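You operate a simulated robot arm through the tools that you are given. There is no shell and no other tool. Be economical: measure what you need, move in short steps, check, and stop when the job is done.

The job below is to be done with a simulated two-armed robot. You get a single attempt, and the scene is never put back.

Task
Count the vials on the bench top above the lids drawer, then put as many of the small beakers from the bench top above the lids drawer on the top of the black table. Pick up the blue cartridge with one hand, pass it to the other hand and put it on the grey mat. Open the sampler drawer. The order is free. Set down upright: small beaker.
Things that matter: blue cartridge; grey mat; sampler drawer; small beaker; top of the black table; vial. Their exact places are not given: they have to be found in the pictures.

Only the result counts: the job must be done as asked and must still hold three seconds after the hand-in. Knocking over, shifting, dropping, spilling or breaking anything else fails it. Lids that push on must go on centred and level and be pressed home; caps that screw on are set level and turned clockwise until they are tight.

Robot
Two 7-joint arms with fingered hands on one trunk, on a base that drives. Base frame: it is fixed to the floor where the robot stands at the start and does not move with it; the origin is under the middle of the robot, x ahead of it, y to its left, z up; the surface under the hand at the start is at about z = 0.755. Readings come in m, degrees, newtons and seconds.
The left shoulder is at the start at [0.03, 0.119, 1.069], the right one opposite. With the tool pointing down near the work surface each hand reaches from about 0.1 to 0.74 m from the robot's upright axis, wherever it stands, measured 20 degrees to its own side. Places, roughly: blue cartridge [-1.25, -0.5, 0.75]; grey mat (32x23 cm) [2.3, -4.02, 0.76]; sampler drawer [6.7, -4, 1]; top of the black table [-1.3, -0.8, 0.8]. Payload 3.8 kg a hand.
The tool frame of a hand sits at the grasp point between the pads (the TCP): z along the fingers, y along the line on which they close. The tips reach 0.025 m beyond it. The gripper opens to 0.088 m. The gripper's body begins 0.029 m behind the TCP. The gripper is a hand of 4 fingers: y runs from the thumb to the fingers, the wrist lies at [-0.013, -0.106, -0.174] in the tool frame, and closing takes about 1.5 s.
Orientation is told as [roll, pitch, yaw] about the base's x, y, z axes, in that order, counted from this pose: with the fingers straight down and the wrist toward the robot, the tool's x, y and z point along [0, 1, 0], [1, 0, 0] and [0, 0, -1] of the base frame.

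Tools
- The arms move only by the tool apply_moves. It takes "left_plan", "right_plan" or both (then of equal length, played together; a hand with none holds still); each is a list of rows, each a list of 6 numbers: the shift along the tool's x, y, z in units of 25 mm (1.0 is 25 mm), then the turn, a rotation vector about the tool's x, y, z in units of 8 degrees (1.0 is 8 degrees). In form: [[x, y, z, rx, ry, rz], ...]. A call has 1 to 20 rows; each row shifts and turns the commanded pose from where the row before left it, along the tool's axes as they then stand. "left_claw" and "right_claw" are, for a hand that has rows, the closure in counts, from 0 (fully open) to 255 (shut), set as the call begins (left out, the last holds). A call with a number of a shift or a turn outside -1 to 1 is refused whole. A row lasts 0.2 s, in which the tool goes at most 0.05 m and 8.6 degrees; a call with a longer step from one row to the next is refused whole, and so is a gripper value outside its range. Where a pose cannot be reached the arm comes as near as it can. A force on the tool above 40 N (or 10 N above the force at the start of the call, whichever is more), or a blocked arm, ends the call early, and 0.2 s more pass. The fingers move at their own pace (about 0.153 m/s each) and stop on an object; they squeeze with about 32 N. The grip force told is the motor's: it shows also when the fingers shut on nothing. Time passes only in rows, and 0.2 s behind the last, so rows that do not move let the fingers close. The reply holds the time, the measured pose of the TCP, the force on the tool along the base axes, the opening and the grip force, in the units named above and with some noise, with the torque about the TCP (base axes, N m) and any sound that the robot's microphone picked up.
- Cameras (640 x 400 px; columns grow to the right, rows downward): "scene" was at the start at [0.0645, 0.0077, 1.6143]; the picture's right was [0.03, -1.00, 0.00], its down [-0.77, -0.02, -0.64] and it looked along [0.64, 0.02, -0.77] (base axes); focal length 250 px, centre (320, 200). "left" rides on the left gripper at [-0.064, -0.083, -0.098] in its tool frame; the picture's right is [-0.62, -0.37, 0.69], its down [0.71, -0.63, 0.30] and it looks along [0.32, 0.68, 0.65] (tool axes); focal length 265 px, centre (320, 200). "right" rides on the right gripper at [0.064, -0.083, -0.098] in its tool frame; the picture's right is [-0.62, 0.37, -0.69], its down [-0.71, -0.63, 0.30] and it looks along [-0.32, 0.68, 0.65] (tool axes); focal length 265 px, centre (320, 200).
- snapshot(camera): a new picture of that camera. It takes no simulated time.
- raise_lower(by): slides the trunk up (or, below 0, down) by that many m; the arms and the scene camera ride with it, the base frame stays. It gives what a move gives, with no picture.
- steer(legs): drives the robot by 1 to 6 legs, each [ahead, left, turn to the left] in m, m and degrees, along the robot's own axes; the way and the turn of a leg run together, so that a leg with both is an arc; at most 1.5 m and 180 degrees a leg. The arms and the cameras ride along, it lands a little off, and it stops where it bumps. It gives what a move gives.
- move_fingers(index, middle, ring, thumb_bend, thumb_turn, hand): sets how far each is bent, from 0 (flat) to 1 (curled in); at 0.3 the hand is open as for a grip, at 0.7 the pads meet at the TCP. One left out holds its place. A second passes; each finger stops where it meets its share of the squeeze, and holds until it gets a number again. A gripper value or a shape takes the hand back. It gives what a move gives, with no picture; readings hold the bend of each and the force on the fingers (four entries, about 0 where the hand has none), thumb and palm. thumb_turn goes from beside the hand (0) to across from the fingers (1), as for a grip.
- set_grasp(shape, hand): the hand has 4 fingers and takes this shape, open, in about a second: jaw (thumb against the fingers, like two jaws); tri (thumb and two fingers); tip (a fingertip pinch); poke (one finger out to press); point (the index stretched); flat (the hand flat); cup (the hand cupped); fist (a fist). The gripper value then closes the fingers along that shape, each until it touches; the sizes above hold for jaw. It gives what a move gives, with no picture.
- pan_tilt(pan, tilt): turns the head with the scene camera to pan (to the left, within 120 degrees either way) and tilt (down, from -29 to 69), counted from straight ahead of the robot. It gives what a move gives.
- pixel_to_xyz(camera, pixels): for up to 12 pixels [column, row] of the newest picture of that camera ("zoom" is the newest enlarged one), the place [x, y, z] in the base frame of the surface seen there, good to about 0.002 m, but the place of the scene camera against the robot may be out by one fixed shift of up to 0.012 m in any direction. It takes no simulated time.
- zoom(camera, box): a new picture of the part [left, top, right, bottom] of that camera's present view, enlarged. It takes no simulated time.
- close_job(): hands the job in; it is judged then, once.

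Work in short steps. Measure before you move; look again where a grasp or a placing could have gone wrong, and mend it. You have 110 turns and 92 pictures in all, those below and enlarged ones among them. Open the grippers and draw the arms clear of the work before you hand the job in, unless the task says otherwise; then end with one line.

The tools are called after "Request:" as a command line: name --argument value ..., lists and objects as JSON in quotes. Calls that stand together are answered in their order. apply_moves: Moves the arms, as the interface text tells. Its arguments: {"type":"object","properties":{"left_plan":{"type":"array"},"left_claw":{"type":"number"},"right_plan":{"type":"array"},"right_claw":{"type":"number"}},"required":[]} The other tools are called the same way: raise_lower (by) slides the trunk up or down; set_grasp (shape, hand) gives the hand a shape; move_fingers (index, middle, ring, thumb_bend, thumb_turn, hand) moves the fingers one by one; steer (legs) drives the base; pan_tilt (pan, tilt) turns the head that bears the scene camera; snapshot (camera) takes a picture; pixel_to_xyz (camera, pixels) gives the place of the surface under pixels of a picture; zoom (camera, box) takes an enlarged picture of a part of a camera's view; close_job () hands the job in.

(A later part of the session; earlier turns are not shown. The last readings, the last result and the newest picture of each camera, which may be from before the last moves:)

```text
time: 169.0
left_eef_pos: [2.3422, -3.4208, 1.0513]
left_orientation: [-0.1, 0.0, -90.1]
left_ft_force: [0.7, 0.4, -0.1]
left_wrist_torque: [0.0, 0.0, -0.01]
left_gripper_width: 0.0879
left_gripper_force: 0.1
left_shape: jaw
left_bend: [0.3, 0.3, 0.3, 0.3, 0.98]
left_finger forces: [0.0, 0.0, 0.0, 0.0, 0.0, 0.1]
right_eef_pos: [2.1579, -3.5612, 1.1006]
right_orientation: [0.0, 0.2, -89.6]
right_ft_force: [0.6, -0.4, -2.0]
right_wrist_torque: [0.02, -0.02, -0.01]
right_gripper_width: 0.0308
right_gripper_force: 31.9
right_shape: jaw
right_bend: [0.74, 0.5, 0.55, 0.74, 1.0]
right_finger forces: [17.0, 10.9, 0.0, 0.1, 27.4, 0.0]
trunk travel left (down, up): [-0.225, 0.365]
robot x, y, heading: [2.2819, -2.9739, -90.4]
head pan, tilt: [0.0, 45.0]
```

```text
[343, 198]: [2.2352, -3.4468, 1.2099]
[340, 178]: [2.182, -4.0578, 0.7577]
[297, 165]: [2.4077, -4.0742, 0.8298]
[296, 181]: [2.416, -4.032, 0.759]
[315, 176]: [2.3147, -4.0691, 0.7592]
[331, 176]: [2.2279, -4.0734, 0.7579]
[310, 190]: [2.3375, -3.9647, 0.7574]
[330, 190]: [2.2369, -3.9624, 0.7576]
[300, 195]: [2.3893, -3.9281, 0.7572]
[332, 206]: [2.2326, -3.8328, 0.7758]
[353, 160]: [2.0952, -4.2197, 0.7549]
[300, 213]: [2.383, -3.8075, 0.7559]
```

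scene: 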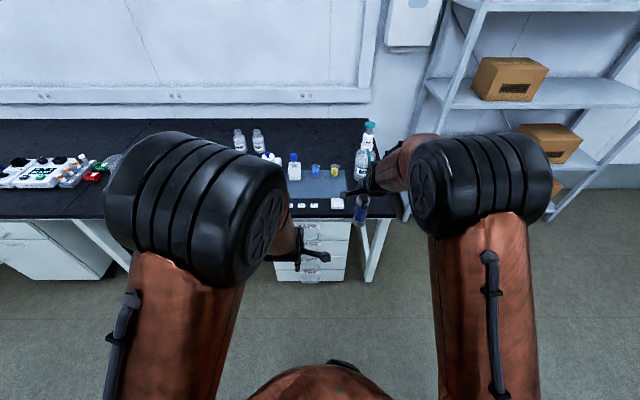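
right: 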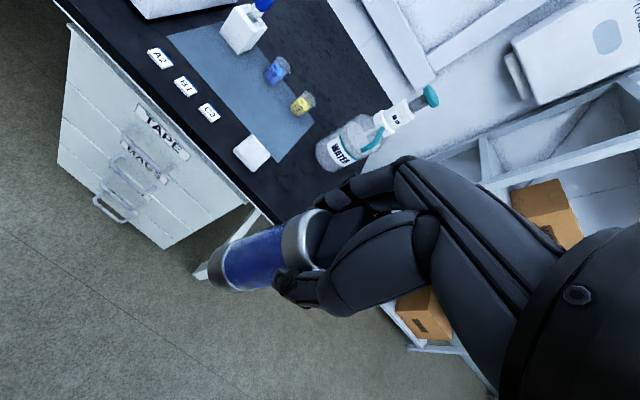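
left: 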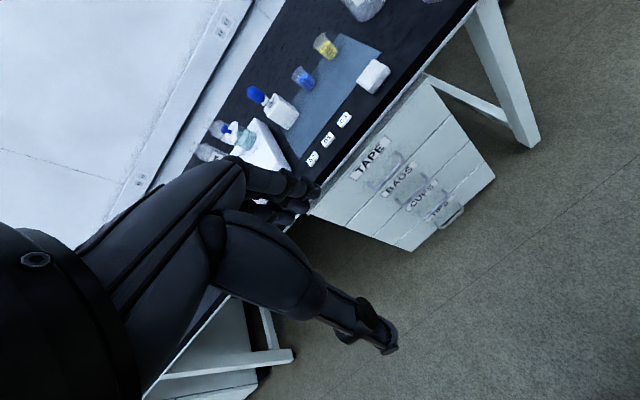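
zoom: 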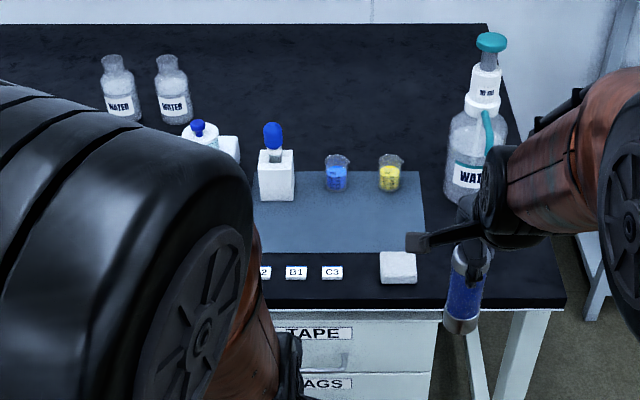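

Mat top is z≈0.757, spanning about x 2.15–2.47, y −4.14…−3.91; target spot (2.30, −3.97) is free. Now the hand-over: left hand goes out to the left, right hand brings the cartridge to the centre.

Request:
apply_moves --left_plan '[[0.96, 0.2, 0, 0, 0, 0], [0.96, 0.2, 0, 0, 0, 0], [0.96, 0.2, 0, 0, 0, 0], [0.96, 0.2, 0, 0, 0, 0], [0.96, 0.2, 0, 0, 0, 0], [0.96, 0.2, 0, 0, 0, 0], [0.96, 0.2, 0, 0, 0, 0], [0.96, 0.2, 0, 0, 0, 0], [0.96, 0.2, 0, 0, 0, 0], [0.96, 0.2, 0, 0, 0, 0], [0, 0, 0, 0, 0, 0], [0, 0, 0, 0, 0, 0]]' --right_plan '[[0, 0, 0, 0, 0, 0], [0, 0, 0, 0, 0, 0], [0, 0, 0, 0, 0, 0], [0, 0, 0, 0, 0, 0], [0.62, -0.4, 0, 0, 0, 0], [0.62, -0.4, 0, 0, 0, 0], [0.62, -0.4, 0, 0, 0, 0], [0.62, -0.4, 0, 0, 0, 0], [0.62, -0.4, 0, 0, 0, 0], [0.62, -0.4, 0, 0, 0, 0], [0.62, -0.4, 0, 0, 0, 0], [0.62, -0.4, 0, 0, 0, 0]]'

Request:
apply_moves --left_plan '[[0, 0, 0, 0, -0.94, 0], [0, 0, 0, 0, -0.94, 0], [0, 0, 0, 0, -0.94, 0], [0, 0, 0, 0, -0.94, 0], [0, 0, 0, 0, -0.94, 0], [0, 0, 0, 0, -0.94, 0], [0, 0, 0, 0, -0.94, 0], [0, 0, 0, 0, -0.94, 0], [0, 0, 0, 0, -0.94, 0], [0, 0, 0, 0, -0.94, 0], [0, 0, 0, 0, -0.94, 0], [0, 0, 0, 0, -0.91, 0], [0, 0, 0, 0, 0, 0], [0, 0, 0, 0, 0, 0]]'

Request:
snapshot --camera "left"

```text
time: 171.6
left_eef_pos: [2.5854, -3.4695, 1.0503]
left_orientation: [-0.1, 0.0, -90.0]
left_ft_force: [0.1, 0.2, -0.6]
left_wrist_torque: [0.0, 0.01, -0.04]
left_gripper_width: 0.0881
left_gripper_force: 0.0
left_shape: jaw
left_bend: [0.3, 0.3, 0.3, 0.3, 0.98]
left_finger forces: [0.0, 0.0, 0.0, 0.1, 0.1, 0.0]
right_eef_pos: [2.2826, -3.4786, 1.1003]
right_orientation: [-0.1, 0.0, -89.6]
right_ft_force: [0.1, -0.8, -2.2]
right_wrist_torque: [-0.01, -0.02, -0.01]
right_gripper_width: 0.0309
right_gripper_force: 32.1
right_shape: jaw
right_bend: [0.74, 0.5, 0.55, 0.74, 1.0]
right_finger forces: [16.8, 10.8, 0.1, 0.1, 27.5, 0.0]
trunk travel left (down, up): [-0.225, 0.365]
robot x, y, heading: [2.2862, -2.9753, -90.0]
head pan, tilt: [0.0, 45.0]
```

```text
time: 174.6
left_eef_pos: [2.5829, -3.4704, 1.05]
left_orientation: [-90.2, 0.1, -90.0]
left_ft_force: [-0.4, -0.7, 0.2]
left_wrist_torque: [0.02, 0.01, 0.0]
left_gripper_width: 0.0875
left_gripper_force: 0.1
left_shape: jaw
left_bend: [0.3, 0.3, 0.3, 0.3, 0.98]
left_finger forces: [0.1, 0.0, 0.0, 0.0, 0.0, 0.0]
right_eef_pos: [2.2824, -3.4801, 1.1004]
right_orientation: [0.0, 0.0, -89.7]
right_ft_force: [0.3, 0.1, -2.2]
right_wrist_torque: [-0.01, 0.0, 0.01]
right_gripper_width: 0.0309
right_gripper_force: 31.8
right_shape: jaw
right_bend: [0.74, 0.5, 0.55, 0.74, 1.0]
right_finger forces: [16.9, 10.9, 0.0, 0.0, 27.5, 0.0]
trunk travel left (down, up): [-0.225, 0.365]
robot x, y, heading: [2.2866, -2.9735, -90.1]
head pan, tilt: [0.0, 45.0]
```

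```text
44 pictures are left
```

left: 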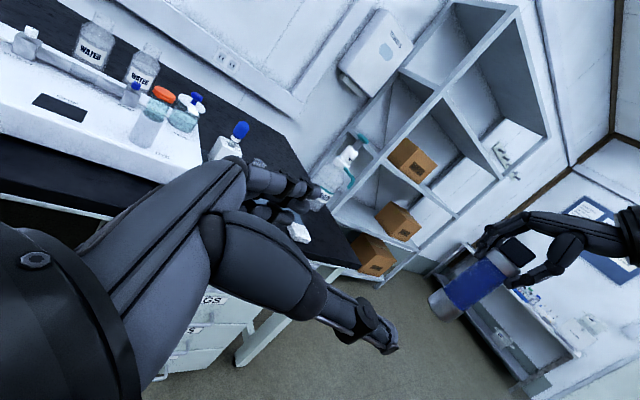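

Orientation reached. I advance the left hand 0.2 m toward the cartridge, aligned in height and depth, then look again.

Request:
apply_moves --left_plan '[[0.24, 0.38, 0, 0, 0, 0], [0, 0, 0.9, 0, 0, 0], [0, 0, 0.9, 0, 0, 0], [0, 0, 0.9, 0, 0, 0], [0, 0, 0.9, 0, 0, 0], [0, 0, 0.9, 0, 0, 0], [0, 0, 0.9, 0, 0, 0], [0, 0, 0.9, 0, 0, 0], [0, 0, 0.9, 0, 0, 0], [0, 0, 0.8, 0, 0, 0], [0, 0, 0, 0, 0, 0]]'

Request:
snapshot --camera "left"

Request:
snapshot --camera "scene"

```text
time: 177.0
left_eef_pos: [2.3815, -3.4799, 1.0444]
left_orientation: [-90.0, 0.0, -90.1]
left_ft_force: [0.2, -0.7, -0.4]
left_wrist_torque: [0.03, -0.01, -0.02]
left_gripper_width: 0.0879
left_gripper_force: 0.0
left_shape: jaw
left_bend: [0.3, 0.3, 0.3, 0.3, 0.98]
left_finger forces: [0.0, 0.0, 0.1, 0.1, 0.1, 0.1]
right_eef_pos: [2.2808, -3.4798, 1.0996]
right_orientation: [0.0, 0.0, -89.7]
right_ft_force: [-1.5, 0.2, -1.9]
right_wrist_torque: [-0.03, -0.02, 0.0]
right_gripper_width: 0.0307
right_gripper_force: 32.4
right_shape: jaw
right_bend: [0.74, 0.5, 0.55, 0.74, 1.0]
right_finger forces: [16.9, 10.9, 0.0, 0.0, 27.5, 0.1]
trunk travel left (down, up): [-0.225, 0.365]
robot x, y, heading: [2.2819, -2.972, -90.2]
head pan, tilt: [0.0, 45.0]
```

```text
43 pictures are left
```

left: 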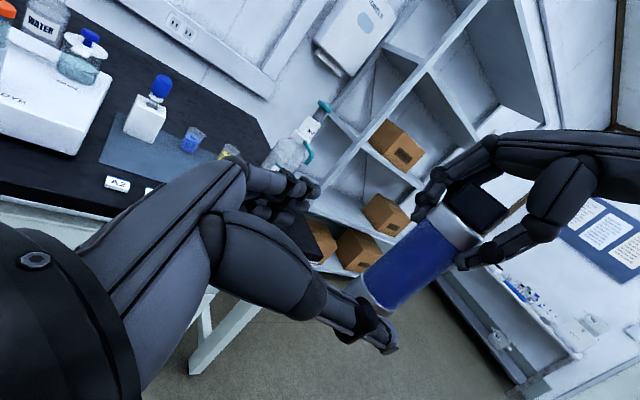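

```text
42 pictures are left
```

scene: 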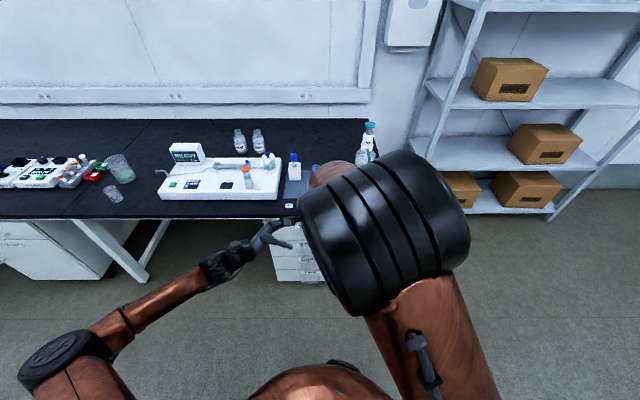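

The cartridge lies on the left TCP line (405,265). I advance the last 0.1 m.

Request:
apply_moves --left_plan '[[0, 0, 0.6, 0, 0, 0], [0, 0, 0.6, 0, 0, 0], [0, 0, 0.6, 0, 0, 0], [0, 0, 0.6, 0, 0, 0], [0, 0, 0.6, 0, 0, 0], [0, 0, 0.5, 0, 0, 0], [0, 0, 0.4, 0, 0, 0], [0, 0, 0, 0, 0, 0]]'

Request:
snapshot --camera "left"

```text
time: 178.8
left_eef_pos: [2.286, -3.4799, 1.0446]
left_orientation: [-90.1, 0.1, -90.0]
left_ft_force: [0.1, -1.5, -0.3]
left_wrist_torque: [0.01, 0.0, 0.0]
left_gripper_width: 0.0878
left_gripper_force: 0.1
left_shape: jaw
left_bend: [0.3, 0.3, 0.3, 0.3, 0.98]
left_finger forces: [0.0, 0.0, 0.0, 0.1, 0.1, 0.0]
right_eef_pos: [2.2818, -3.4791, 1.1001]
right_orientation: [0.0, 0.0, -89.6]
right_ft_force: [0.2, -0.1, -2.4]
right_wrist_torque: [-0.03, -0.03, -0.01]
right_gripper_width: 0.0309
right_gripper_force: 31.8
right_shape: jaw
right_bend: [0.74, 0.5, 0.55, 0.74, 1.0]
right_finger forces: [16.9, 10.9, 0.1, 0.1, 27.5, 0.0]
trunk travel left (down, up): [-0.225, 0.365]
robot x, y, heading: [2.2866, -2.9741, -90.3]
head pan, tilt: [0.0, 45.0]
```

```text
41 pictures are left
```

left: 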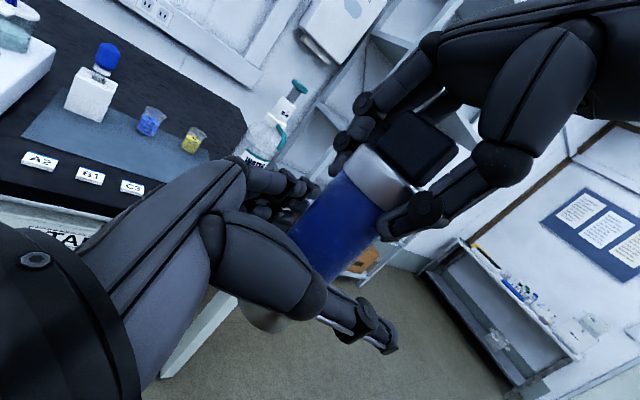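

The cartridge is inside the left hand, below the right fingers. I close the left hand.

Request:
apply_moves --left_plan '[[0, 0, 0, 0, 0, 0], [0, 0, 0, 0, 0, 0], [0, 0, 0, 0, 0, 0], [0, 0, 0, 0, 0, 0], [0, 0, 0, 0, 0, 0], [0, 0, 0, 0, 0, 0], [0, 0, 0, 0, 0, 0], [0, 0, 0, 0, 0, 0], [0, 0, 0, 0, 0, 0]]' --left_claw 220

Request:
snapshot --camera "left"

```text
time: 180.8
left_eef_pos: [2.2862, -3.48, 1.0446]
left_orientation: [-90.0, 0.2, -90.2]
left_ft_force: [-4.4, 1.5, -1.0]
left_wrist_torque: [-0.03, -0.07, -0.03]
left_gripper_width: 0.0264
left_gripper_force: 31.8
left_shape: jaw
left_bend: [0.75, 0.56, 0.53, 0.76, 1.0]
left_finger forces: [14.2, 6.1, 3.2, 0.0, 26.5, 0.0]
right_eef_pos: [2.281, -3.4801, 1.1013]
right_orientation: [0.0, 0.0, -89.6]
right_ft_force: [3.4, -1.6, 0.9]
right_wrist_torque: [-0.04, -0.13, 0.01]
right_gripper_width: 0.0307
right_gripper_force: 31.7
right_shape: jaw
right_bend: [0.74, 0.5, 0.55, 0.74, 1.0]
right_finger forces: [19.6, 10.6, 0.0, 0.0, 28.1, 0.1]
trunk travel left (down, up): [-0.225, 0.365]
robot x, y, heading: [2.2875, -2.9753, -90.2]
head pan, tilt: [0.0, 45.0]
```

```text
40 pictures are left
```

left: 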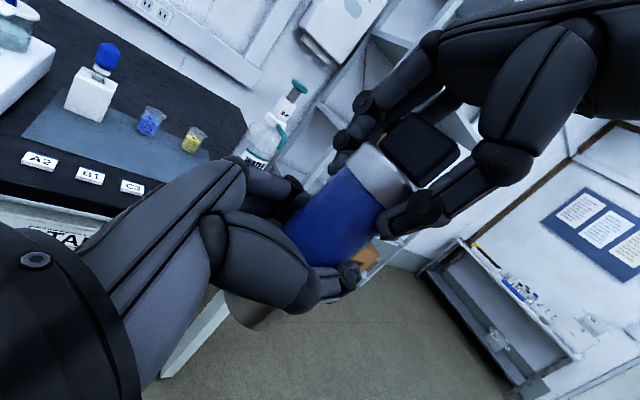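

The left hand grips with 32 N. I open the right hand, let it spread, and rise straight up.

Request:
apply_moves --right_plan '[[0, 0, 0, 0, 0, 0], [0, 0, 0, 0, 0, 0], [0, 0, 0, 0, 0, 0], [0, 0, 0, 0, 0, 0], [0, 0, 0, 0, 0, 0], [0, 0, 0, 0, 0, 0], [0, 0, 0, 0, 0, 0], [0, 0, -0.5, 0, 0, 0], [0, 0, -0.7, 0, 0, 0], [0, 0, -0.7, 0, 0, 0], [0, 0, -0.7, 0, 0, 0], [0, 0, -0.7, 0, 0, 0]]' --right_claw 0

Request:
snapshot --camera "left"

```text
time: 183.4
left_eef_pos: [2.2843, -3.4789, 1.0446]
left_orientation: [-90.0, 0.0, -90.1]
left_ft_force: [-0.3, 0.3, -0.6]
left_wrist_torque: [0.02, 0.04, 0.01]
left_gripper_width: 0.0232
left_gripper_force: 32.1
left_shape: jaw
left_bend: [0.76, 0.75, 0.59, 0.81, 1.0]
left_finger forces: [17.8, 2.1, 3.6, 0.1, 23.1, 0.0]
right_eef_pos: [2.2803, -3.4787, 1.1839]
right_orientation: [0.0, 0.1, -89.6]
right_ft_force: [-0.4, 0.0, -0.7]
right_wrist_torque: [-0.01, 0.01, -0.01]
right_gripper_width: 0.0874
right_gripper_force: 0.1
right_shape: jaw
right_bend: [0.3, 0.3, 0.3, 0.3, 0.98]
right_finger forces: [0.1, 0.0, 0.0, 0.0, 0.0, 0.0]
trunk travel left (down, up): [-0.225, 0.365]
robot x, y, heading: [2.2834, -2.9767, -90.0]
head pan, tilt: [0.0, 45.0]
```

```text
39 pictures are left
```

left: 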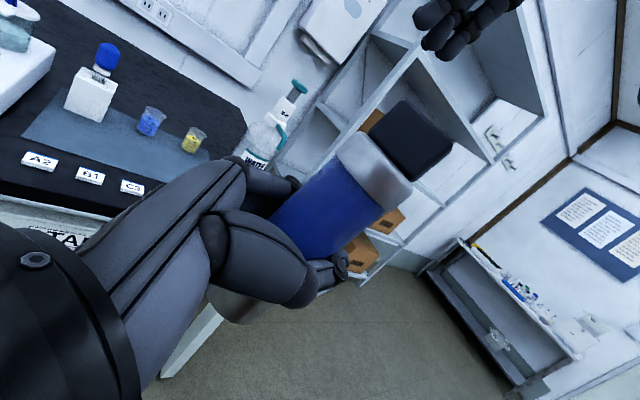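

The right hand is free. The left grip width fell to 23 mm, so I check for slip or tilt from the right camera.

Request:
snapshot --camera "right"

Request:
zoom --camera "left" --box '[200, 80, 480, 340]'

```text
38 pictures are left
```

right: 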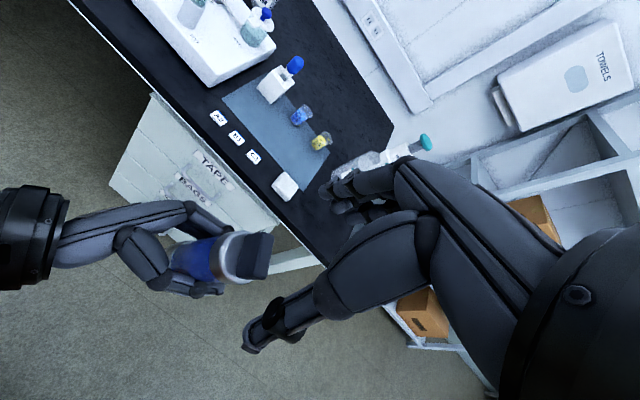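

```text
1.54 times, centred on (340, 210) of left
```

zoom: 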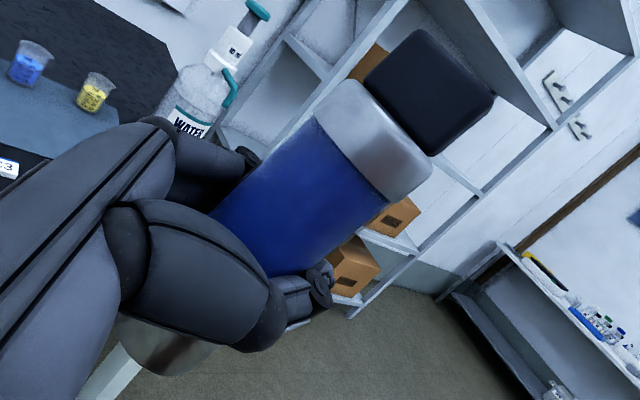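

I measure the cartridge's present axis from points on its cap and body.

Request:
pixel_to_xyz --camera "left" --pixels '[[340, 165], [362, 172], [408, 195], [385, 230], [350, 225], [310, 215], [340, 245], [415, 120], [300, 235], [245, 310], [265, 318]]'

Request:
pixel_to_xyz --camera "right" --pixels '[[228, 250], [232, 275], [240, 240], [262, 255], [200, 262], [190, 250], [215, 275]]'

```text
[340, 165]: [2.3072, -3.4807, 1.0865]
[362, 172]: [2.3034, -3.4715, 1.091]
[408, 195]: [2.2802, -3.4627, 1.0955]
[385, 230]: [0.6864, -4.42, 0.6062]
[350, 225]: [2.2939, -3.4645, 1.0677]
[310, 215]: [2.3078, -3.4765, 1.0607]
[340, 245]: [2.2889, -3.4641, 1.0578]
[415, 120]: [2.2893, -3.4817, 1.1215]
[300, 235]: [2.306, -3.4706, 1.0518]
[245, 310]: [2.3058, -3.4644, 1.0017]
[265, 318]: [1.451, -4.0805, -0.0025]
```

```text
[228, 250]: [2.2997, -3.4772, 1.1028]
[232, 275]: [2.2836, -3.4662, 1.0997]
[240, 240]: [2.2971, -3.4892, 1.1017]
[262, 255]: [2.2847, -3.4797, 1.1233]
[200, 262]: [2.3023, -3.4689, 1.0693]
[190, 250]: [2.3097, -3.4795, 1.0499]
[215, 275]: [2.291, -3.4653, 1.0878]
```

The cartridge is upright in the left hand, axis ≈(2.291,−3.479), bottom ≈0.987 (0.058 below the TCP). I swing the right hand away and turn the left hand 35° so its palm comes from the front-left.

Request:
apply_moves --right_plan '[[-0.9, 0, -0.3, 0, 0, 0], [-0.9, 0, -0.3, 0, 0, 0], [-0.9, 0, 0, 0, 0, 0], [-0.9, 0, 0, 0, 0, 0], [-0.9, 0, 0, 0, 0, 0], [-0.9, 0, 0, 0, 0, 0], [-0.9, 0, 0, 0, 0, 0], [-0.9, 0, 0, 0, 0, 0], [-0.9, 0, 0, 0, 0, 0], [-0.9, 0, 0, 0, 0, 0], [-0.9, 0, 0, 0, 0, 0], [-0.9, 0, 0, 0, 0, 0]]'

Request:
apply_moves --left_plan '[[0, 0, 0, -0.5, 0, 0], [0, 0, 0, -0.7, 0, 0], [0, 0, 0, -0.7, 0, 0], [0, 0, 0, -0.7, 0, 0], [0, 0, 0, -0.7, 0, 0], [0, 0, 0, -0.7, 0, 0], [0, 0, 0, -0.4, 0, 0], [0, 0, 0, 0, 0, 0]]'

Request:
steer --legs '[[0.37, 0, 0]]'

Request:
snapshot --camera "left"

Request:
snapshot --camera "scene"

```text
time: 186.0
left_eef_pos: [2.2848, -3.4805, 1.0446]
left_orientation: [-90.1, 0.1, -90.1]
left_ft_force: [-0.2, -0.5, 0.9]
left_wrist_torque: [0.04, 0.01, 0.0]
left_gripper_width: 0.0233
left_gripper_force: 32.5
left_shape: jaw
left_bend: [0.76, 0.75, 0.59, 0.81, 1.0]
left_finger forces: [17.9, 2.0, 3.5, 0.0, 23.1, 0.0]
right_eef_pos: [2.0084, -3.4822, 1.1988]
right_orientation: [-0.1, 0.0, -89.5]
right_ft_force: [-1.1, -1.2, -0.1]
right_wrist_torque: [0.01, 0.03, -0.02]
right_gripper_width: 0.088
right_gripper_force: 0.1
right_shape: jaw
right_bend: [0.3, 0.3, 0.3, 0.3, 0.98]
right_finger forces: [0.0, 0.1, 0.1, 0.0, 0.1, 0.0]
trunk travel left (down, up): [-0.225, 0.365]
robot x, y, heading: [2.2862, -2.9726, -90.2]
head pan, tilt: [0.0, 45.0]
```

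```text
time: 187.8
left_eef_pos: [2.2852, -3.481, 1.0445]
left_orientation: [-90.0, 0.1, -54.9]
left_ft_force: [-0.5, 0.2, -0.6]
left_wrist_torque: [-0.01, 0.03, 0.01]
left_gripper_width: 0.0235
left_gripper_force: 31.7
left_shape: jaw
left_bend: [0.76, 0.75, 0.6, 0.81, 1.0]
left_finger forces: [17.6, 1.7, 3.5, 0.0, 23.3, 0.1]
right_eef_pos: [2.01, -3.4817, 1.1988]
right_orientation: [0.0, 0.0, -89.5]
right_ft_force: [0.2, 0.5, -0.2]
right_wrist_torque: [0.02, 0.01, 0.0]
right_gripper_width: 0.0875
right_gripper_force: 0.1
right_shape: jaw
right_bend: [0.3, 0.3, 0.3, 0.3, 0.98]
right_finger forces: [0.0, 0.0, 0.1, 0.0, 0.1, 0.1]
trunk travel left (down, up): [-0.225, 0.365]
robot x, y, heading: [2.2825, -2.9768, -90.1]
head pan, tilt: [0.0, 45.0]
```

```text
time: 190.2
left_eef_pos: [2.2846, -3.8513, 1.0451]
left_orientation: [-90.0, 0.1, -54.8]
left_ft_force: [-0.6, 0.1, -1.9]
left_wrist_torque: [-0.02, 0.02, -0.03]
left_gripper_width: 0.0234
left_gripper_force: 32.3
left_shape: jaw
left_bend: [0.76, 0.75, 0.6, 0.81, 1.0]
left_finger forces: [17.5, 1.6, 3.5, 0.0, 23.3, 0.0]
right_eef_pos: [2.0102, -3.8527, 1.1985]
right_orientation: [-0.1, 0.2, -89.6]
right_ft_force: [-0.3, 0.4, 0.4]
right_wrist_torque: [0.02, 0.0, 0.01]
right_gripper_width: 0.0876
right_gripper_force: 0.1
right_shape: jaw
right_bend: [0.3, 0.3, 0.3, 0.3, 0.98]
right_finger forces: [0.1, 0.1, 0.0, 0.0, 0.0, 0.0]
trunk travel left (down, up): [-0.225, 0.365]
robot x, y, heading: [2.2865, -3.3439, -90.1]
head pan, tilt: [0.0, 45.0]
```

```text
36 pictures are left
```

left: 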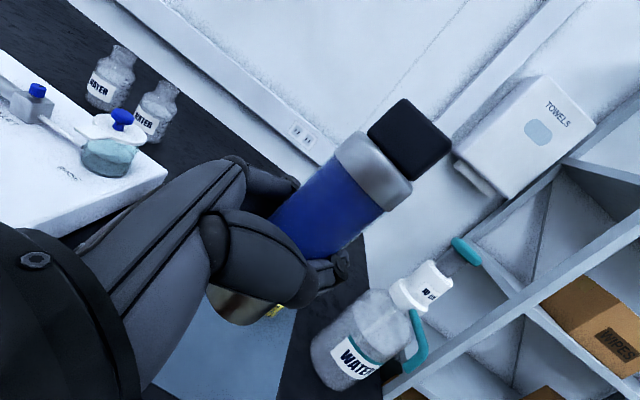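

```text
35 pictures are left
```

scene: 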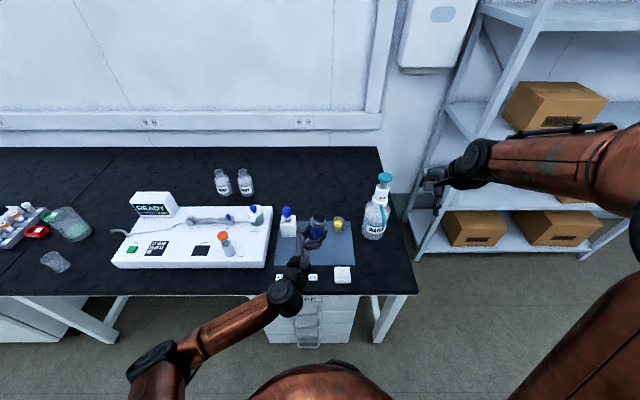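

A good view now. I zoom on the mat to confirm the free spot.

Request:
zoom --camera "scene" --box '[255, 190, 365, 300]'

Request:
pixel_to_xyz --camera "scene" --pixels '[[288, 236], [280, 236], [296, 237], [338, 231], [333, 230], [345, 258], [340, 252], [330, 255], [279, 262], [343, 277], [313, 276], [285, 250]]'

```text
3.64 times, centred on (310, 245) of scene
```

zoom: 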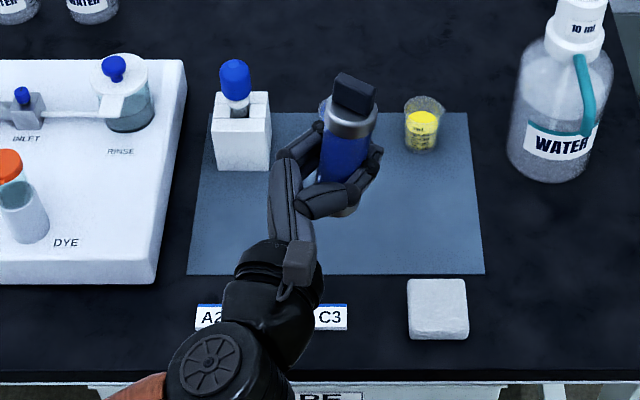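

```text
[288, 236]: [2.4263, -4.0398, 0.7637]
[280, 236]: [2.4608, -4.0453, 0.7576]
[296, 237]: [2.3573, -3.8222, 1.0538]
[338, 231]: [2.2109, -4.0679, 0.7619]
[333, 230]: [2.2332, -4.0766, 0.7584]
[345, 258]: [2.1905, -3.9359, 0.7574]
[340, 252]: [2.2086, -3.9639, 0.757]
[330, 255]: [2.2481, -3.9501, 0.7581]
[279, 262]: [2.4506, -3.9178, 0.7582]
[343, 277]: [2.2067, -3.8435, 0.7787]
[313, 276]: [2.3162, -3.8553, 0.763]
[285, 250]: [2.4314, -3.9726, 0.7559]
```

I probe the forearm and elbow heights to be sure they'd clear the bench edge when lowering.

Request:
pixel_to_xyz --camera "scene" --pixels '[[150, 360], [190, 345], [240, 322], [285, 295], [298, 268], [130, 390], [300, 250]]'

```text
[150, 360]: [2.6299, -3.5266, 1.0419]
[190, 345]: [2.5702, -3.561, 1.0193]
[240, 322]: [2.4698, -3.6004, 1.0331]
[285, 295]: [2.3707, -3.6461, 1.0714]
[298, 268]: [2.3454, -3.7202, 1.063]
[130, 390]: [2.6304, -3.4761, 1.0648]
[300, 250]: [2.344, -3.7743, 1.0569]
```

Forearm lies level with the wrist and over the floor, so lowering works. I move forward over the spot, then down to z≈0.87, and check.

Request:
apply_moves --left_plan '[[0, 0.64, 0.45, 0, 0, 0], [0, 0.64, 0.45, 0, 0, 0], [0, 0.64, 0.45, 0, 0, 0], [0, 0.64, 0.45, 0, 0, 0], [0, 0.64, 0.45, 0, 0, 0], [0, 0.64, 0.45, 0, 0, 0], [0.7, 0, 0, 0, 0, 0], [0.7, 0, 0, 0, 0, 0], [0.7, 0, 0, 0, 0, 0], [0.7, 0, 0, 0, 0, 0], [0.7, 0, 0, 0, 0, 0], [0.7, 0, 0, 0, 0, 0], [0.7, 0, 0, 0, 0, 0], [0.7, 0, 0, 0, 0, 0], [0.7, 0, 0, 0, 0, 0], [0.7, 0, 0, 0, 0, 0], [0, 0, 0, 0, 0, 0]]'

Request:
zoom --camera "scene" --box '[100, 170, 400, 390]'

Request:
snapshot --camera "left"

```text
time: 193.8
left_eef_pos: [2.2851, -3.9666, 0.8681]
left_orientation: [-90.0, 0.1, -54.8]
left_ft_force: [0.2, -0.2, -2.0]
left_wrist_torque: [-0.02, 0.01, -0.02]
left_gripper_width: 0.0236
left_gripper_force: 32.2
left_shape: jaw
left_bend: [0.76, 0.75, 0.6, 0.81, 1.0]
left_finger forces: [17.5, 1.6, 3.5, 0.1, 23.2, 0.0]
right_eef_pos: [2.0114, -3.8513, 1.1979]
right_orientation: [0.1, 0.0, -89.5]
right_ft_force: [0.5, -0.3, 0.7]
right_wrist_torque: [-0.01, 0.02, 0.01]
right_gripper_width: 0.0877
right_gripper_force: 0.0
right_shape: jaw
right_bend: [0.3, 0.3, 0.3, 0.3, 0.98]
right_finger forces: [0.0, 0.1, 0.1, 0.0, 0.1, 0.0]
trunk travel left (down, up): [-0.225, 0.365]
robot x, y, heading: [2.2902, -3.3446, -90.2]
head pan, tilt: [0.0, 45.0]
```

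```text
1.82 times, centred on (250, 280) of scene
```

zoom: 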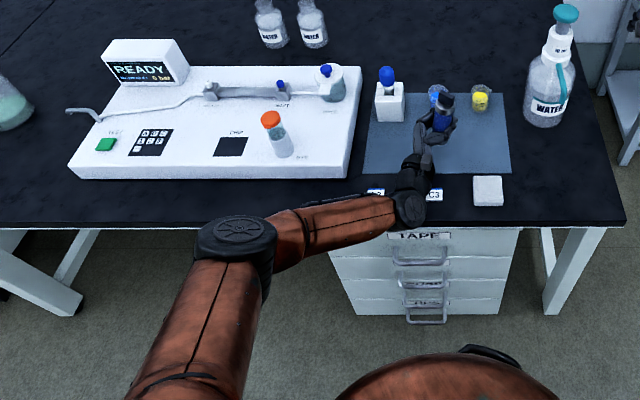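

```text
32 pictures are left
```

left: 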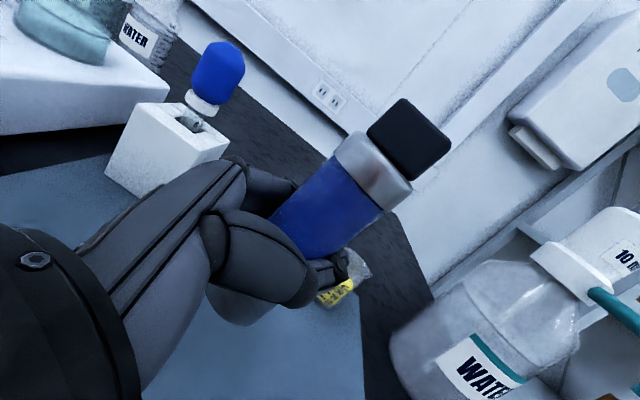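

I probe the forearm's heights over the bench front before going lower.

Request:
pixel_to_xyz --camera "zoom" --pixels '[[240, 232], [300, 225], [350, 215], [385, 210], [408, 208], [415, 180], [320, 250], [424, 150]]'

```text
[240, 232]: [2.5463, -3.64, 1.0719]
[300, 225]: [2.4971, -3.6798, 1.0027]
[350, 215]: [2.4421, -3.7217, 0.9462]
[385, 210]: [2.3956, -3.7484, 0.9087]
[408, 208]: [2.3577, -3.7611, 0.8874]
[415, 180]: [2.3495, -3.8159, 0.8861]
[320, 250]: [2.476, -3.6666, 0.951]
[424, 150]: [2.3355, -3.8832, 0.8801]
```

The elbow is high and the forearm slopes down, leaving clearance. I lower to just above the mat.

Request:
apply_moves --left_plan '[[0.5, 0, 0, 0, 0, 0], [0.5, 0, 0, 0, 0, 0], [0.4, 0, 0, 0, 0, 0], [0.3, 0, 0, 0, 0, 0], [0.2, 0, 0, 0, 0, 0], [0, 0, 0, 0, 0, 0]]'

Request:
zoom --camera "scene" --box '[255, 190, 365, 300]'

```text
time: 195.2
left_eef_pos: [2.2855, -3.9681, 0.8217]
left_orientation: [-90.0, 0.1, -54.8]
left_ft_force: [0.2, -0.3, -2.2]
left_wrist_torque: [0.0, 0.02, 0.0]
left_gripper_width: 0.0234
left_gripper_force: 31.8
left_shape: jaw
left_bend: [0.76, 0.75, 0.6, 0.81, 1.0]
left_finger forces: [17.6, 1.4, 3.6, 0.0, 23.2, 0.0]
right_eef_pos: [2.0106, -3.8508, 1.1986]
right_orientation: [-0.1, 0.0, -89.6]
right_ft_force: [0.0, -0.4, -0.5]
right_wrist_torque: [-0.01, -0.01, -0.01]
right_gripper_width: 0.0877
right_gripper_force: 0.2
right_shape: jaw
right_bend: [0.3, 0.3, 0.3, 0.3, 0.98]
right_finger forces: [0.0, 0.0, 0.0, 0.1, 0.0, 0.1]
trunk travel left (down, up): [-0.225, 0.365]
robot x, y, heading: [2.2845, -3.3469, -89.9]
head pan, tilt: [0.0, 45.0]
```

```text
3.64 times, centred on (310, 245) of scene
```

zoom: 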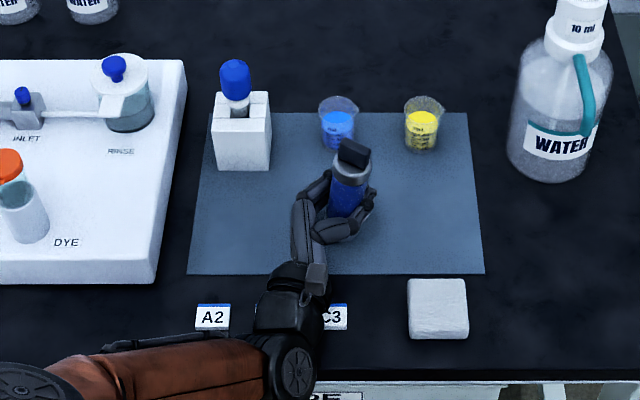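

All clear; cartridge is over the mat's middle-front. I creep down to contact.

Request:
apply_moves --left_plan '[[0.1, 0, 0, 0, 0, 0], [0.1, 0, 0, 0, 0, 0], [0.04, 0, 0, 0, 0, 0], [0, 0, 0, 0, 0, 0]]'

```text
time: 196.2
left_eef_pos: [2.286, -3.9667, 0.8156]
left_orientation: [-90.1, -0.1, -54.7]
left_ft_force: [1.7, -0.9, 3.4]
left_wrist_torque: [-0.05, -0.02, 0.02]
left_gripper_width: 0.0233
left_gripper_force: 31.9
left_shape: jaw
left_bend: [0.76, 0.75, 0.6, 0.81, 1.0]
left_finger forces: [17.9, 1.4, 3.7, 0.0, 23.2, 0.1]
right_eef_pos: [2.0103, -3.8519, 1.1993]
right_orientation: [-0.1, -0.1, -89.6]
right_ft_force: [0.2, 0.8, -0.2]
right_wrist_torque: [-0.02, 0.0, 0.02]
right_gripper_width: 0.0875
right_gripper_force: 0.1
right_shape: jaw
right_bend: [0.3, 0.3, 0.3, 0.3, 0.98]
right_finger forces: [0.0, 0.0, 0.1, 0.1, 0.1, 0.0]
trunk travel left (down, up): [-0.225, 0.365]
robot x, y, heading: [2.2847, -3.3448, -90.1]
head pan, tilt: [0.0, 45.0]
```

Contact (5 N up-force). I open part-way and check before withdrawing.

Request:
apply_moves --left_plan '[[0, 0, 0, 0, 0, 0], [0, 0, 0, 0, 0, 0], [0, 0, 0, 0, 0, 0], [0, 0, 0, 0, 0, 0], [0, 0, 0, 0, 0, 0], [0, 0, 0, 0, 0, 0], [0, 0, 0, 0, 0, 0]]' --left_claw 40

Request:
zoom --camera "scene" --box '[270, 200, 360, 280]'

Request:
snapshot --camera "left"

```text
time: 197.8
left_eef_pos: [2.2852, -3.9672, 0.8167]
left_orientation: [-90.0, 0.0, -54.8]
left_ft_force: [-0.4, 0.0, -0.5]
left_wrist_torque: [0.03, 0.0, -0.03]
left_gripper_width: 0.074
left_gripper_force: 0.1
left_shape: jaw
left_bend: [0.27, 0.33, 0.31, 0.44, 0.99]
left_finger forces: [0.1, 0.1, 0.0, 0.1, 0.0, 0.1]
right_eef_pos: [2.0104, -3.8523, 1.1982]
right_orientation: [0.0, 0.0, -89.5]
right_ft_force: [-0.4, 0.0, -0.6]
right_wrist_torque: [-0.04, 0.0, -0.01]
right_gripper_width: 0.0875
right_gripper_force: 0.0
right_shape: jaw
right_bend: [0.3, 0.3, 0.3, 0.3, 0.98]
right_finger forces: [0.1, 0.0, 0.0, 0.0, 0.0, 0.0]
trunk travel left (down, up): [-0.225, 0.365]
robot x, y, heading: [2.2858, -3.3441, -90.1]
head pan, tilt: [0.0, 45.0]
```

```text
5.00 times, centred on (315, 240) of scene
```

zoom: 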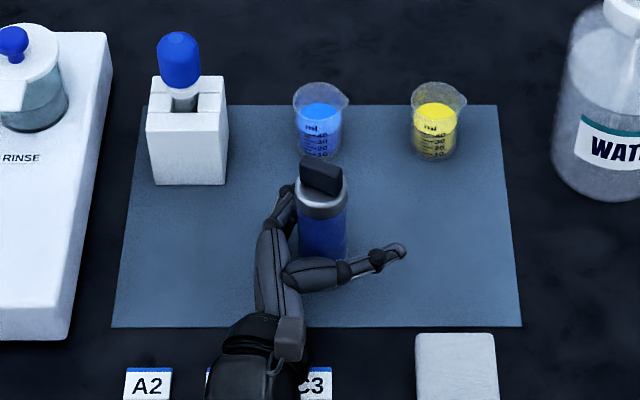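

```text
29 pictures are left
```

left: 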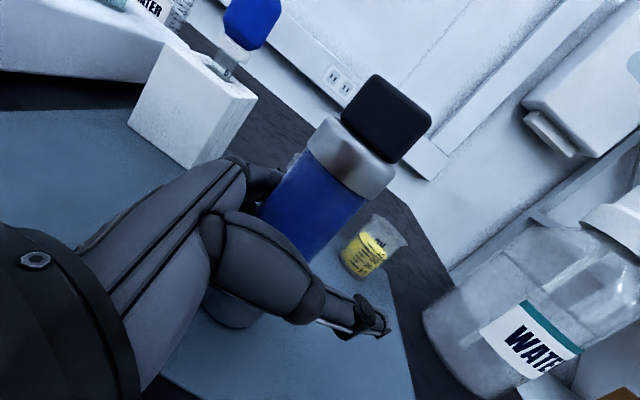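

The cartridge stands free and upright on the mat. I withdraw back along the fingers 75 mm, then rise.

Request:
apply_moves --left_plan '[[0, 0, -0.4, 0, 0, 0], [0, 0, -0.5, 0, 0, 0], [0, 0, -0.5, 0, 0, 0], [0, 0, -0.5, 0, 0, 0], [0, 0, -0.5, 0, 0, 0], [0, 0, -0.5, 0, 0, 0], [0, 0, -0.2, 0, 0, 0], [-0.5, 0, 0, 0, 0, 0], [-0.8, 0, 0, 0, 0, 0], [-0.8, 0, 0, 0, 0, 0], [-0.8, 0, 0, 0, 0, 0], [-0.8, 0, 0, 0, 0, 0], [-0.8, 0, 0, 0, 0, 0], [-0.8, 0, 0, 0, 0, 0], [-0.8, 0, 0, 0, 0, 0], [-0.8, 0, 0, 0, 0, 0], [-0.8, 0, 0, 0, 0, 0]]'

Request:
zoom --camera "scene" --box '[230, 180, 390, 290]'

```text
time: 201.4
left_eef_pos: [2.3489, -3.9231, 1.0083]
left_orientation: [-89.9, 0.1, -54.8]
left_ft_force: [0.9, 0.9, 0.6]
left_wrist_torque: [0.03, 0.01, 0.01]
left_gripper_width: 0.074
left_gripper_force: 0.0
left_shape: jaw
left_bend: [0.27, 0.33, 0.31, 0.44, 0.99]
left_finger forces: [0.0, 0.0, 0.0, 0.1, 0.0, 0.1]
right_eef_pos: [2.0096, -3.8532, 1.1994]
right_orientation: [0.0, -0.1, -89.5]
right_ft_force: [0.2, -0.3, 0.2]
right_wrist_torque: [0.02, -0.03, 0.05]
right_gripper_width: 0.0875
right_gripper_force: 0.1
right_shape: jaw
right_bend: [0.3, 0.3, 0.3, 0.3, 0.98]
right_finger forces: [0.0, 0.0, 0.0, 0.1, 0.1, 0.0]
trunk travel left (down, up): [-0.225, 0.365]
robot x, y, heading: [2.2883, -3.3416, -90.1]
head pan, tilt: [0.0, 45.0]
```

```text
3.64 times, centred on (310, 235) of scene
```

zoom: 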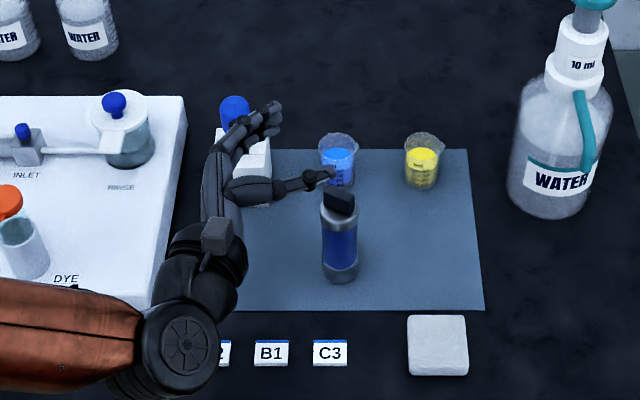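

Cartridge stands on the mat, nothing else moved. I back away and drive along the aisle toward the sampler at x≈6.7.

Request:
steer --legs '[[-0.9, 0, 0], [0, 1.5, 0], [0, 1.5, 0], [0, 1.3, 0]]'

Request:
pan_tilt --pan 0 --tilt 25

Request:
snapshot --camera "scene"

```text
time: 226.2
left_eef_pos: [6.6426, -2.9827, 1.0087]
left_orientation: [-90.0, 0.1, -54.1]
left_ft_force: [0.7, 0.8, 0.9]
left_wrist_torque: [-0.03, 0.0, -0.01]
left_gripper_width: 0.0742
left_gripper_force: 0.0
left_shape: jaw
left_bend: [0.27, 0.33, 0.31, 0.44, 0.99]
left_finger forces: [0.0, 0.0, 0.0, 0.0, 0.1, 0.1]
right_eef_pos: [6.303, -2.9162, 1.1995]
right_orientation: [-0.1, 0.0, -88.8]
right_ft_force: [-0.6, 0.3, -0.5]
right_wrist_torque: [0.02, 0.01, -0.01]
right_gripper_width: 0.0877
right_gripper_force: 0.1
right_shape: jaw
right_bend: [0.3, 0.3, 0.3, 0.3, 0.98]
right_finger forces: [0.0, 0.0, 0.0, 0.0, 0.0, 0.0]
trunk travel left (down, up): [-0.225, 0.365]
robot x, y, heading: [6.5729, -2.4075, -89.2]
head pan, tilt: [0.0, 45.0]
```

```text
time: 227.1
left_eef_pos: [6.6438, -2.9827, 1.0085]
left_orientation: [-90.0, 0.1, -54.1]
left_ft_force: [-0.8, 0.2, -0.7]
left_wrist_torque: [-0.05, -0.02, 0.0]
left_gripper_width: 0.074
left_gripper_force: 0.1
left_shape: jaw
left_bend: [0.27, 0.33, 0.31, 0.44, 0.99]
left_finger forces: [0.0, 0.0, 0.1, 0.1, 0.1, 0.0]
right_eef_pos: [6.3029, -2.9159, 1.198]
right_orientation: [0.1, -0.1, -88.8]
right_ft_force: [0.8, 0.0, 0.0]
right_wrist_torque: [-0.02, 0.01, 0.05]
right_gripper_width: 0.0875
right_gripper_force: 0.0
right_shape: jaw
right_bend: [0.3, 0.3, 0.3, 0.3, 0.98]
right_finger forces: [0.0, 0.1, 0.1, 0.0, 0.0, 0.0]
trunk travel left (down, up): [-0.225, 0.365]
robot x, y, heading: [6.5716, -2.4048, -89.3]
head pan, tilt: [0.0, 25.0]
```

```text
27 pictures are left
```

scene: 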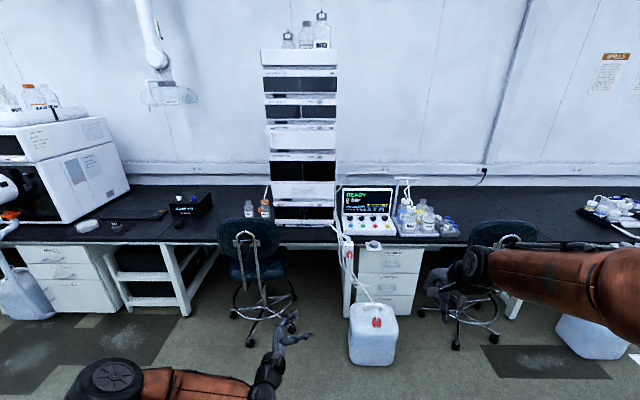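

Request:
zoom --camera "scene" --box '[235, 40, 365, 240]'

Request:
pixel_to_xyz --camera "scene" --pixels '[[300, 57], [300, 85], [300, 110], [300, 135], [300, 168], [300, 192], [300, 213], [246, 230], [265, 280], [372, 325], [246, 215], [262, 208]]'

```text
2.00 times, centred on (300, 140) of scene
```

zoom: 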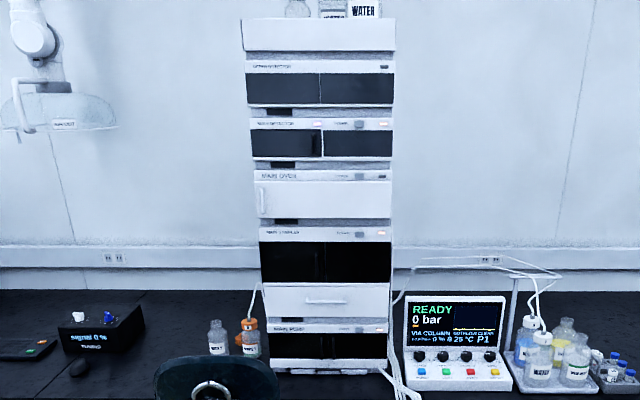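

```text
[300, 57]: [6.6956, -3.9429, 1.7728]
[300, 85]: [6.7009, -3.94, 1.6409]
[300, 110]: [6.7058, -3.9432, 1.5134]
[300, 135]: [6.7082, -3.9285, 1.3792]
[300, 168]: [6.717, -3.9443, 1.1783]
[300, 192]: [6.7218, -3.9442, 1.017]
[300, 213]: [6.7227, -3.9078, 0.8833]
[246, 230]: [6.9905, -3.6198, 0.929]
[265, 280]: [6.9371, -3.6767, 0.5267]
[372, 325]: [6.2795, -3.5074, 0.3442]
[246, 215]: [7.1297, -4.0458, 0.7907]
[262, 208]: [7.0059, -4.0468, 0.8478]
```

The white drawer with a bar handle under "SAMPLER" lies at z≈1.0. I zoom on it and probe the chair base and carboy that limit where I can stand.

Request:
zoom --camera "scene" --box '[260, 145, 345, 225]'

Request:
pixel_to_xyz --camera "zoom" --pixels '[[325, 200], [290, 230], [345, 230], [400, 230], [345, 222], [345, 250], [160, 190], [490, 190], [345, 270], [270, 229], [420, 228]]'

Request:
pixel_to_xyz --camera "scene" --pixels '[[232, 315], [250, 343], [279, 335], [291, 305], [350, 362], [397, 362], [352, 310], [396, 310], [455, 345], [490, 330], [280, 240], [421, 312]]'

```text
5.00 times, centred on (302, 185) of scene
```

zoom: 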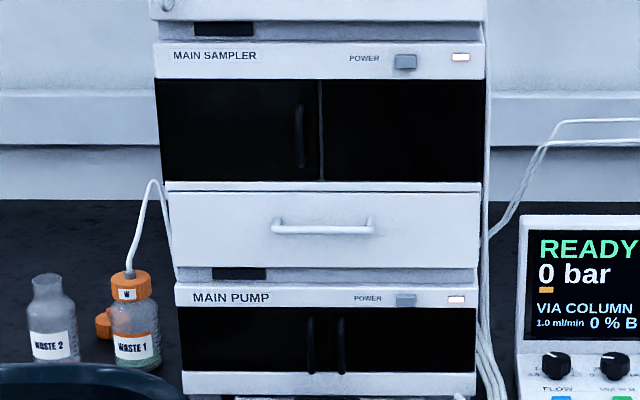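

```text
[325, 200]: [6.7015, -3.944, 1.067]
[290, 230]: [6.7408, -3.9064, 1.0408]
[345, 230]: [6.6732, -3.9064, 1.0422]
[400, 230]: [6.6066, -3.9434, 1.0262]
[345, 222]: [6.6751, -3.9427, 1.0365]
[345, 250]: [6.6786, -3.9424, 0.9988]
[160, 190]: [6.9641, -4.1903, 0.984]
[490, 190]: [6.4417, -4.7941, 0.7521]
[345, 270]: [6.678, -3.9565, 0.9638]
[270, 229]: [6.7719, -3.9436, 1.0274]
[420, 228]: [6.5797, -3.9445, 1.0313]
```

```text
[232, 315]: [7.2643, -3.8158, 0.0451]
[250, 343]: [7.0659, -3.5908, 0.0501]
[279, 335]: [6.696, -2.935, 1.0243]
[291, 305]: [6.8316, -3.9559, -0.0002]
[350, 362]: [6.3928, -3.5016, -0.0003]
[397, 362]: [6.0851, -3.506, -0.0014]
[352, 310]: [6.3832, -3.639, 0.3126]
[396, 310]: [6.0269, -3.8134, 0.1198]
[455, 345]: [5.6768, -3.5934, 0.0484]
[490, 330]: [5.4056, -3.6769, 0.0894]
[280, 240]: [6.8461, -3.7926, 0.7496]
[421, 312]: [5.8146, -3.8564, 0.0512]
```

Drawer front is at y≈−3.94, the bar handle at (6.69, −3.90, 1.042), horizontal. I re-orient the left hand to point straight ahead with fingers closing vertically, out here in free space.

Request:
apply_moves --left_plan '[[0, 0, 0, 0.9, 0, 0], [0, 0, 0, 0.9, 0, 0], [0, 0, 0, 0.9, 0, 0], [0, 0, 0, 0.9, 0, 0], [0, 0, 0, 0.8, 0, 0], [0, 0, 0, 0, 0.94, 0], [0, 0, 0, 0, 0.94, 0], [0, 0, 0, 0, 0.94, 0], [0, 0, 0, 0, 0.94, 0], [0, 0, 0, 0, 0.94, 0], [0, 0, 0, 0, 0.94, 0], [0, 0, 0, 0, 0.94, 0], [0, 0, 0, 0, 0.94, 0], [0, 0, 0, 0, 0.94, 0], [0, 0, 0, 0, 0.94, 0], [0, 0, 0, 0, 0.94, 0], [0, 0, 0, 0, 0.91, 0], [0, 0, 0, 0, 0, 0]]' --left_claw 0

Request:
apply_moves --left_plan '[[0, 0, 0, -0.94, 0, 0], [0, 0, 0, -0.94, 0, 0], [0, 0, 0, -0.94, 0, 0], [0, 0, 0, -0.94, 0, 0], [0, 0, 0, -0.94, 0, 0], [0, 0, 0, -0.94, 0, 0], [0, 0, 0, -0.94, 0, 0], [0, 0, 0, -0.94, 0, 0], [0, 0, 0, -0.94, 0, 0], [0, 0, 0, -0.94, 0, 0], [0, 0, 0, -0.94, 0, 0], [0, 0, 0, -0.91, 0, 0], [0, 0, 0, 0, 0, 0], [0, 0, 0, 0, 0, 0]]'

```text
time: 230.9
left_eef_pos: [6.6428, -2.9827, 1.0078]
left_orientation: [0.0, 0.1, -89.3]
left_ft_force: [-0.3, -0.4, 0.0]
left_wrist_torque: [0.01, 0.02, 0.0]
left_gripper_width: 0.0879
left_gripper_force: 0.1
left_shape: jaw
left_bend: [0.3, 0.3, 0.3, 0.3, 0.98]
left_finger forces: [0.0, 0.0, 0.0, 0.0, 0.1, 0.0]
right_eef_pos: [6.3042, -2.9157, 1.1988]
right_orientation: [0.1, 0.0, -88.7]
right_ft_force: [0.5, 0.4, -0.4]
right_wrist_torque: [-0.02, 0.02, -0.01]
right_gripper_width: 0.0877
right_gripper_force: 0.1
right_shape: jaw
right_bend: [0.3, 0.3, 0.3, 0.3, 0.98]
right_finger forces: [0.0, 0.1, 0.0, 0.1, 0.0, 0.0]
trunk travel left (down, up): [-0.225, 0.365]
robot x, y, heading: [6.5706, -2.4022, -89.4]
head pan, tilt: [0.0, 25.0]
```

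```text
time: 233.9
left_eef_pos: [6.6428, -2.9832, 1.0092]
left_orientation: [-86.3, -90.0, -2.9]
left_ft_force: [0.3, -0.5, -0.4]
left_wrist_torque: [-0.03, -0.01, 0.01]
left_gripper_width: 0.0877
left_gripper_force: 0.1
left_shape: jaw
left_bend: [0.3, 0.3, 0.3, 0.3, 0.98]
left_finger forces: [0.1, 0.1, 0.0, 0.0, 0.1, 0.0]
right_eef_pos: [6.3035, -2.9159, 1.198]
right_orientation: [0.0, -0.1, -88.9]
right_ft_force: [-0.2, -0.1, 0.4]
right_wrist_torque: [-0.01, 0.0, -0.03]
right_gripper_width: 0.0878
right_gripper_force: 0.1
right_shape: jaw
right_bend: [0.3, 0.3, 0.3, 0.3, 0.98]
right_finger forces: [0.0, 0.0, 0.0, 0.1, 0.0, 0.0]
trunk travel left (down, up): [-0.225, 0.365]
robot x, y, heading: [6.5705, -2.4059, -89.5]
head pan, tilt: [0.0, 25.0]
```

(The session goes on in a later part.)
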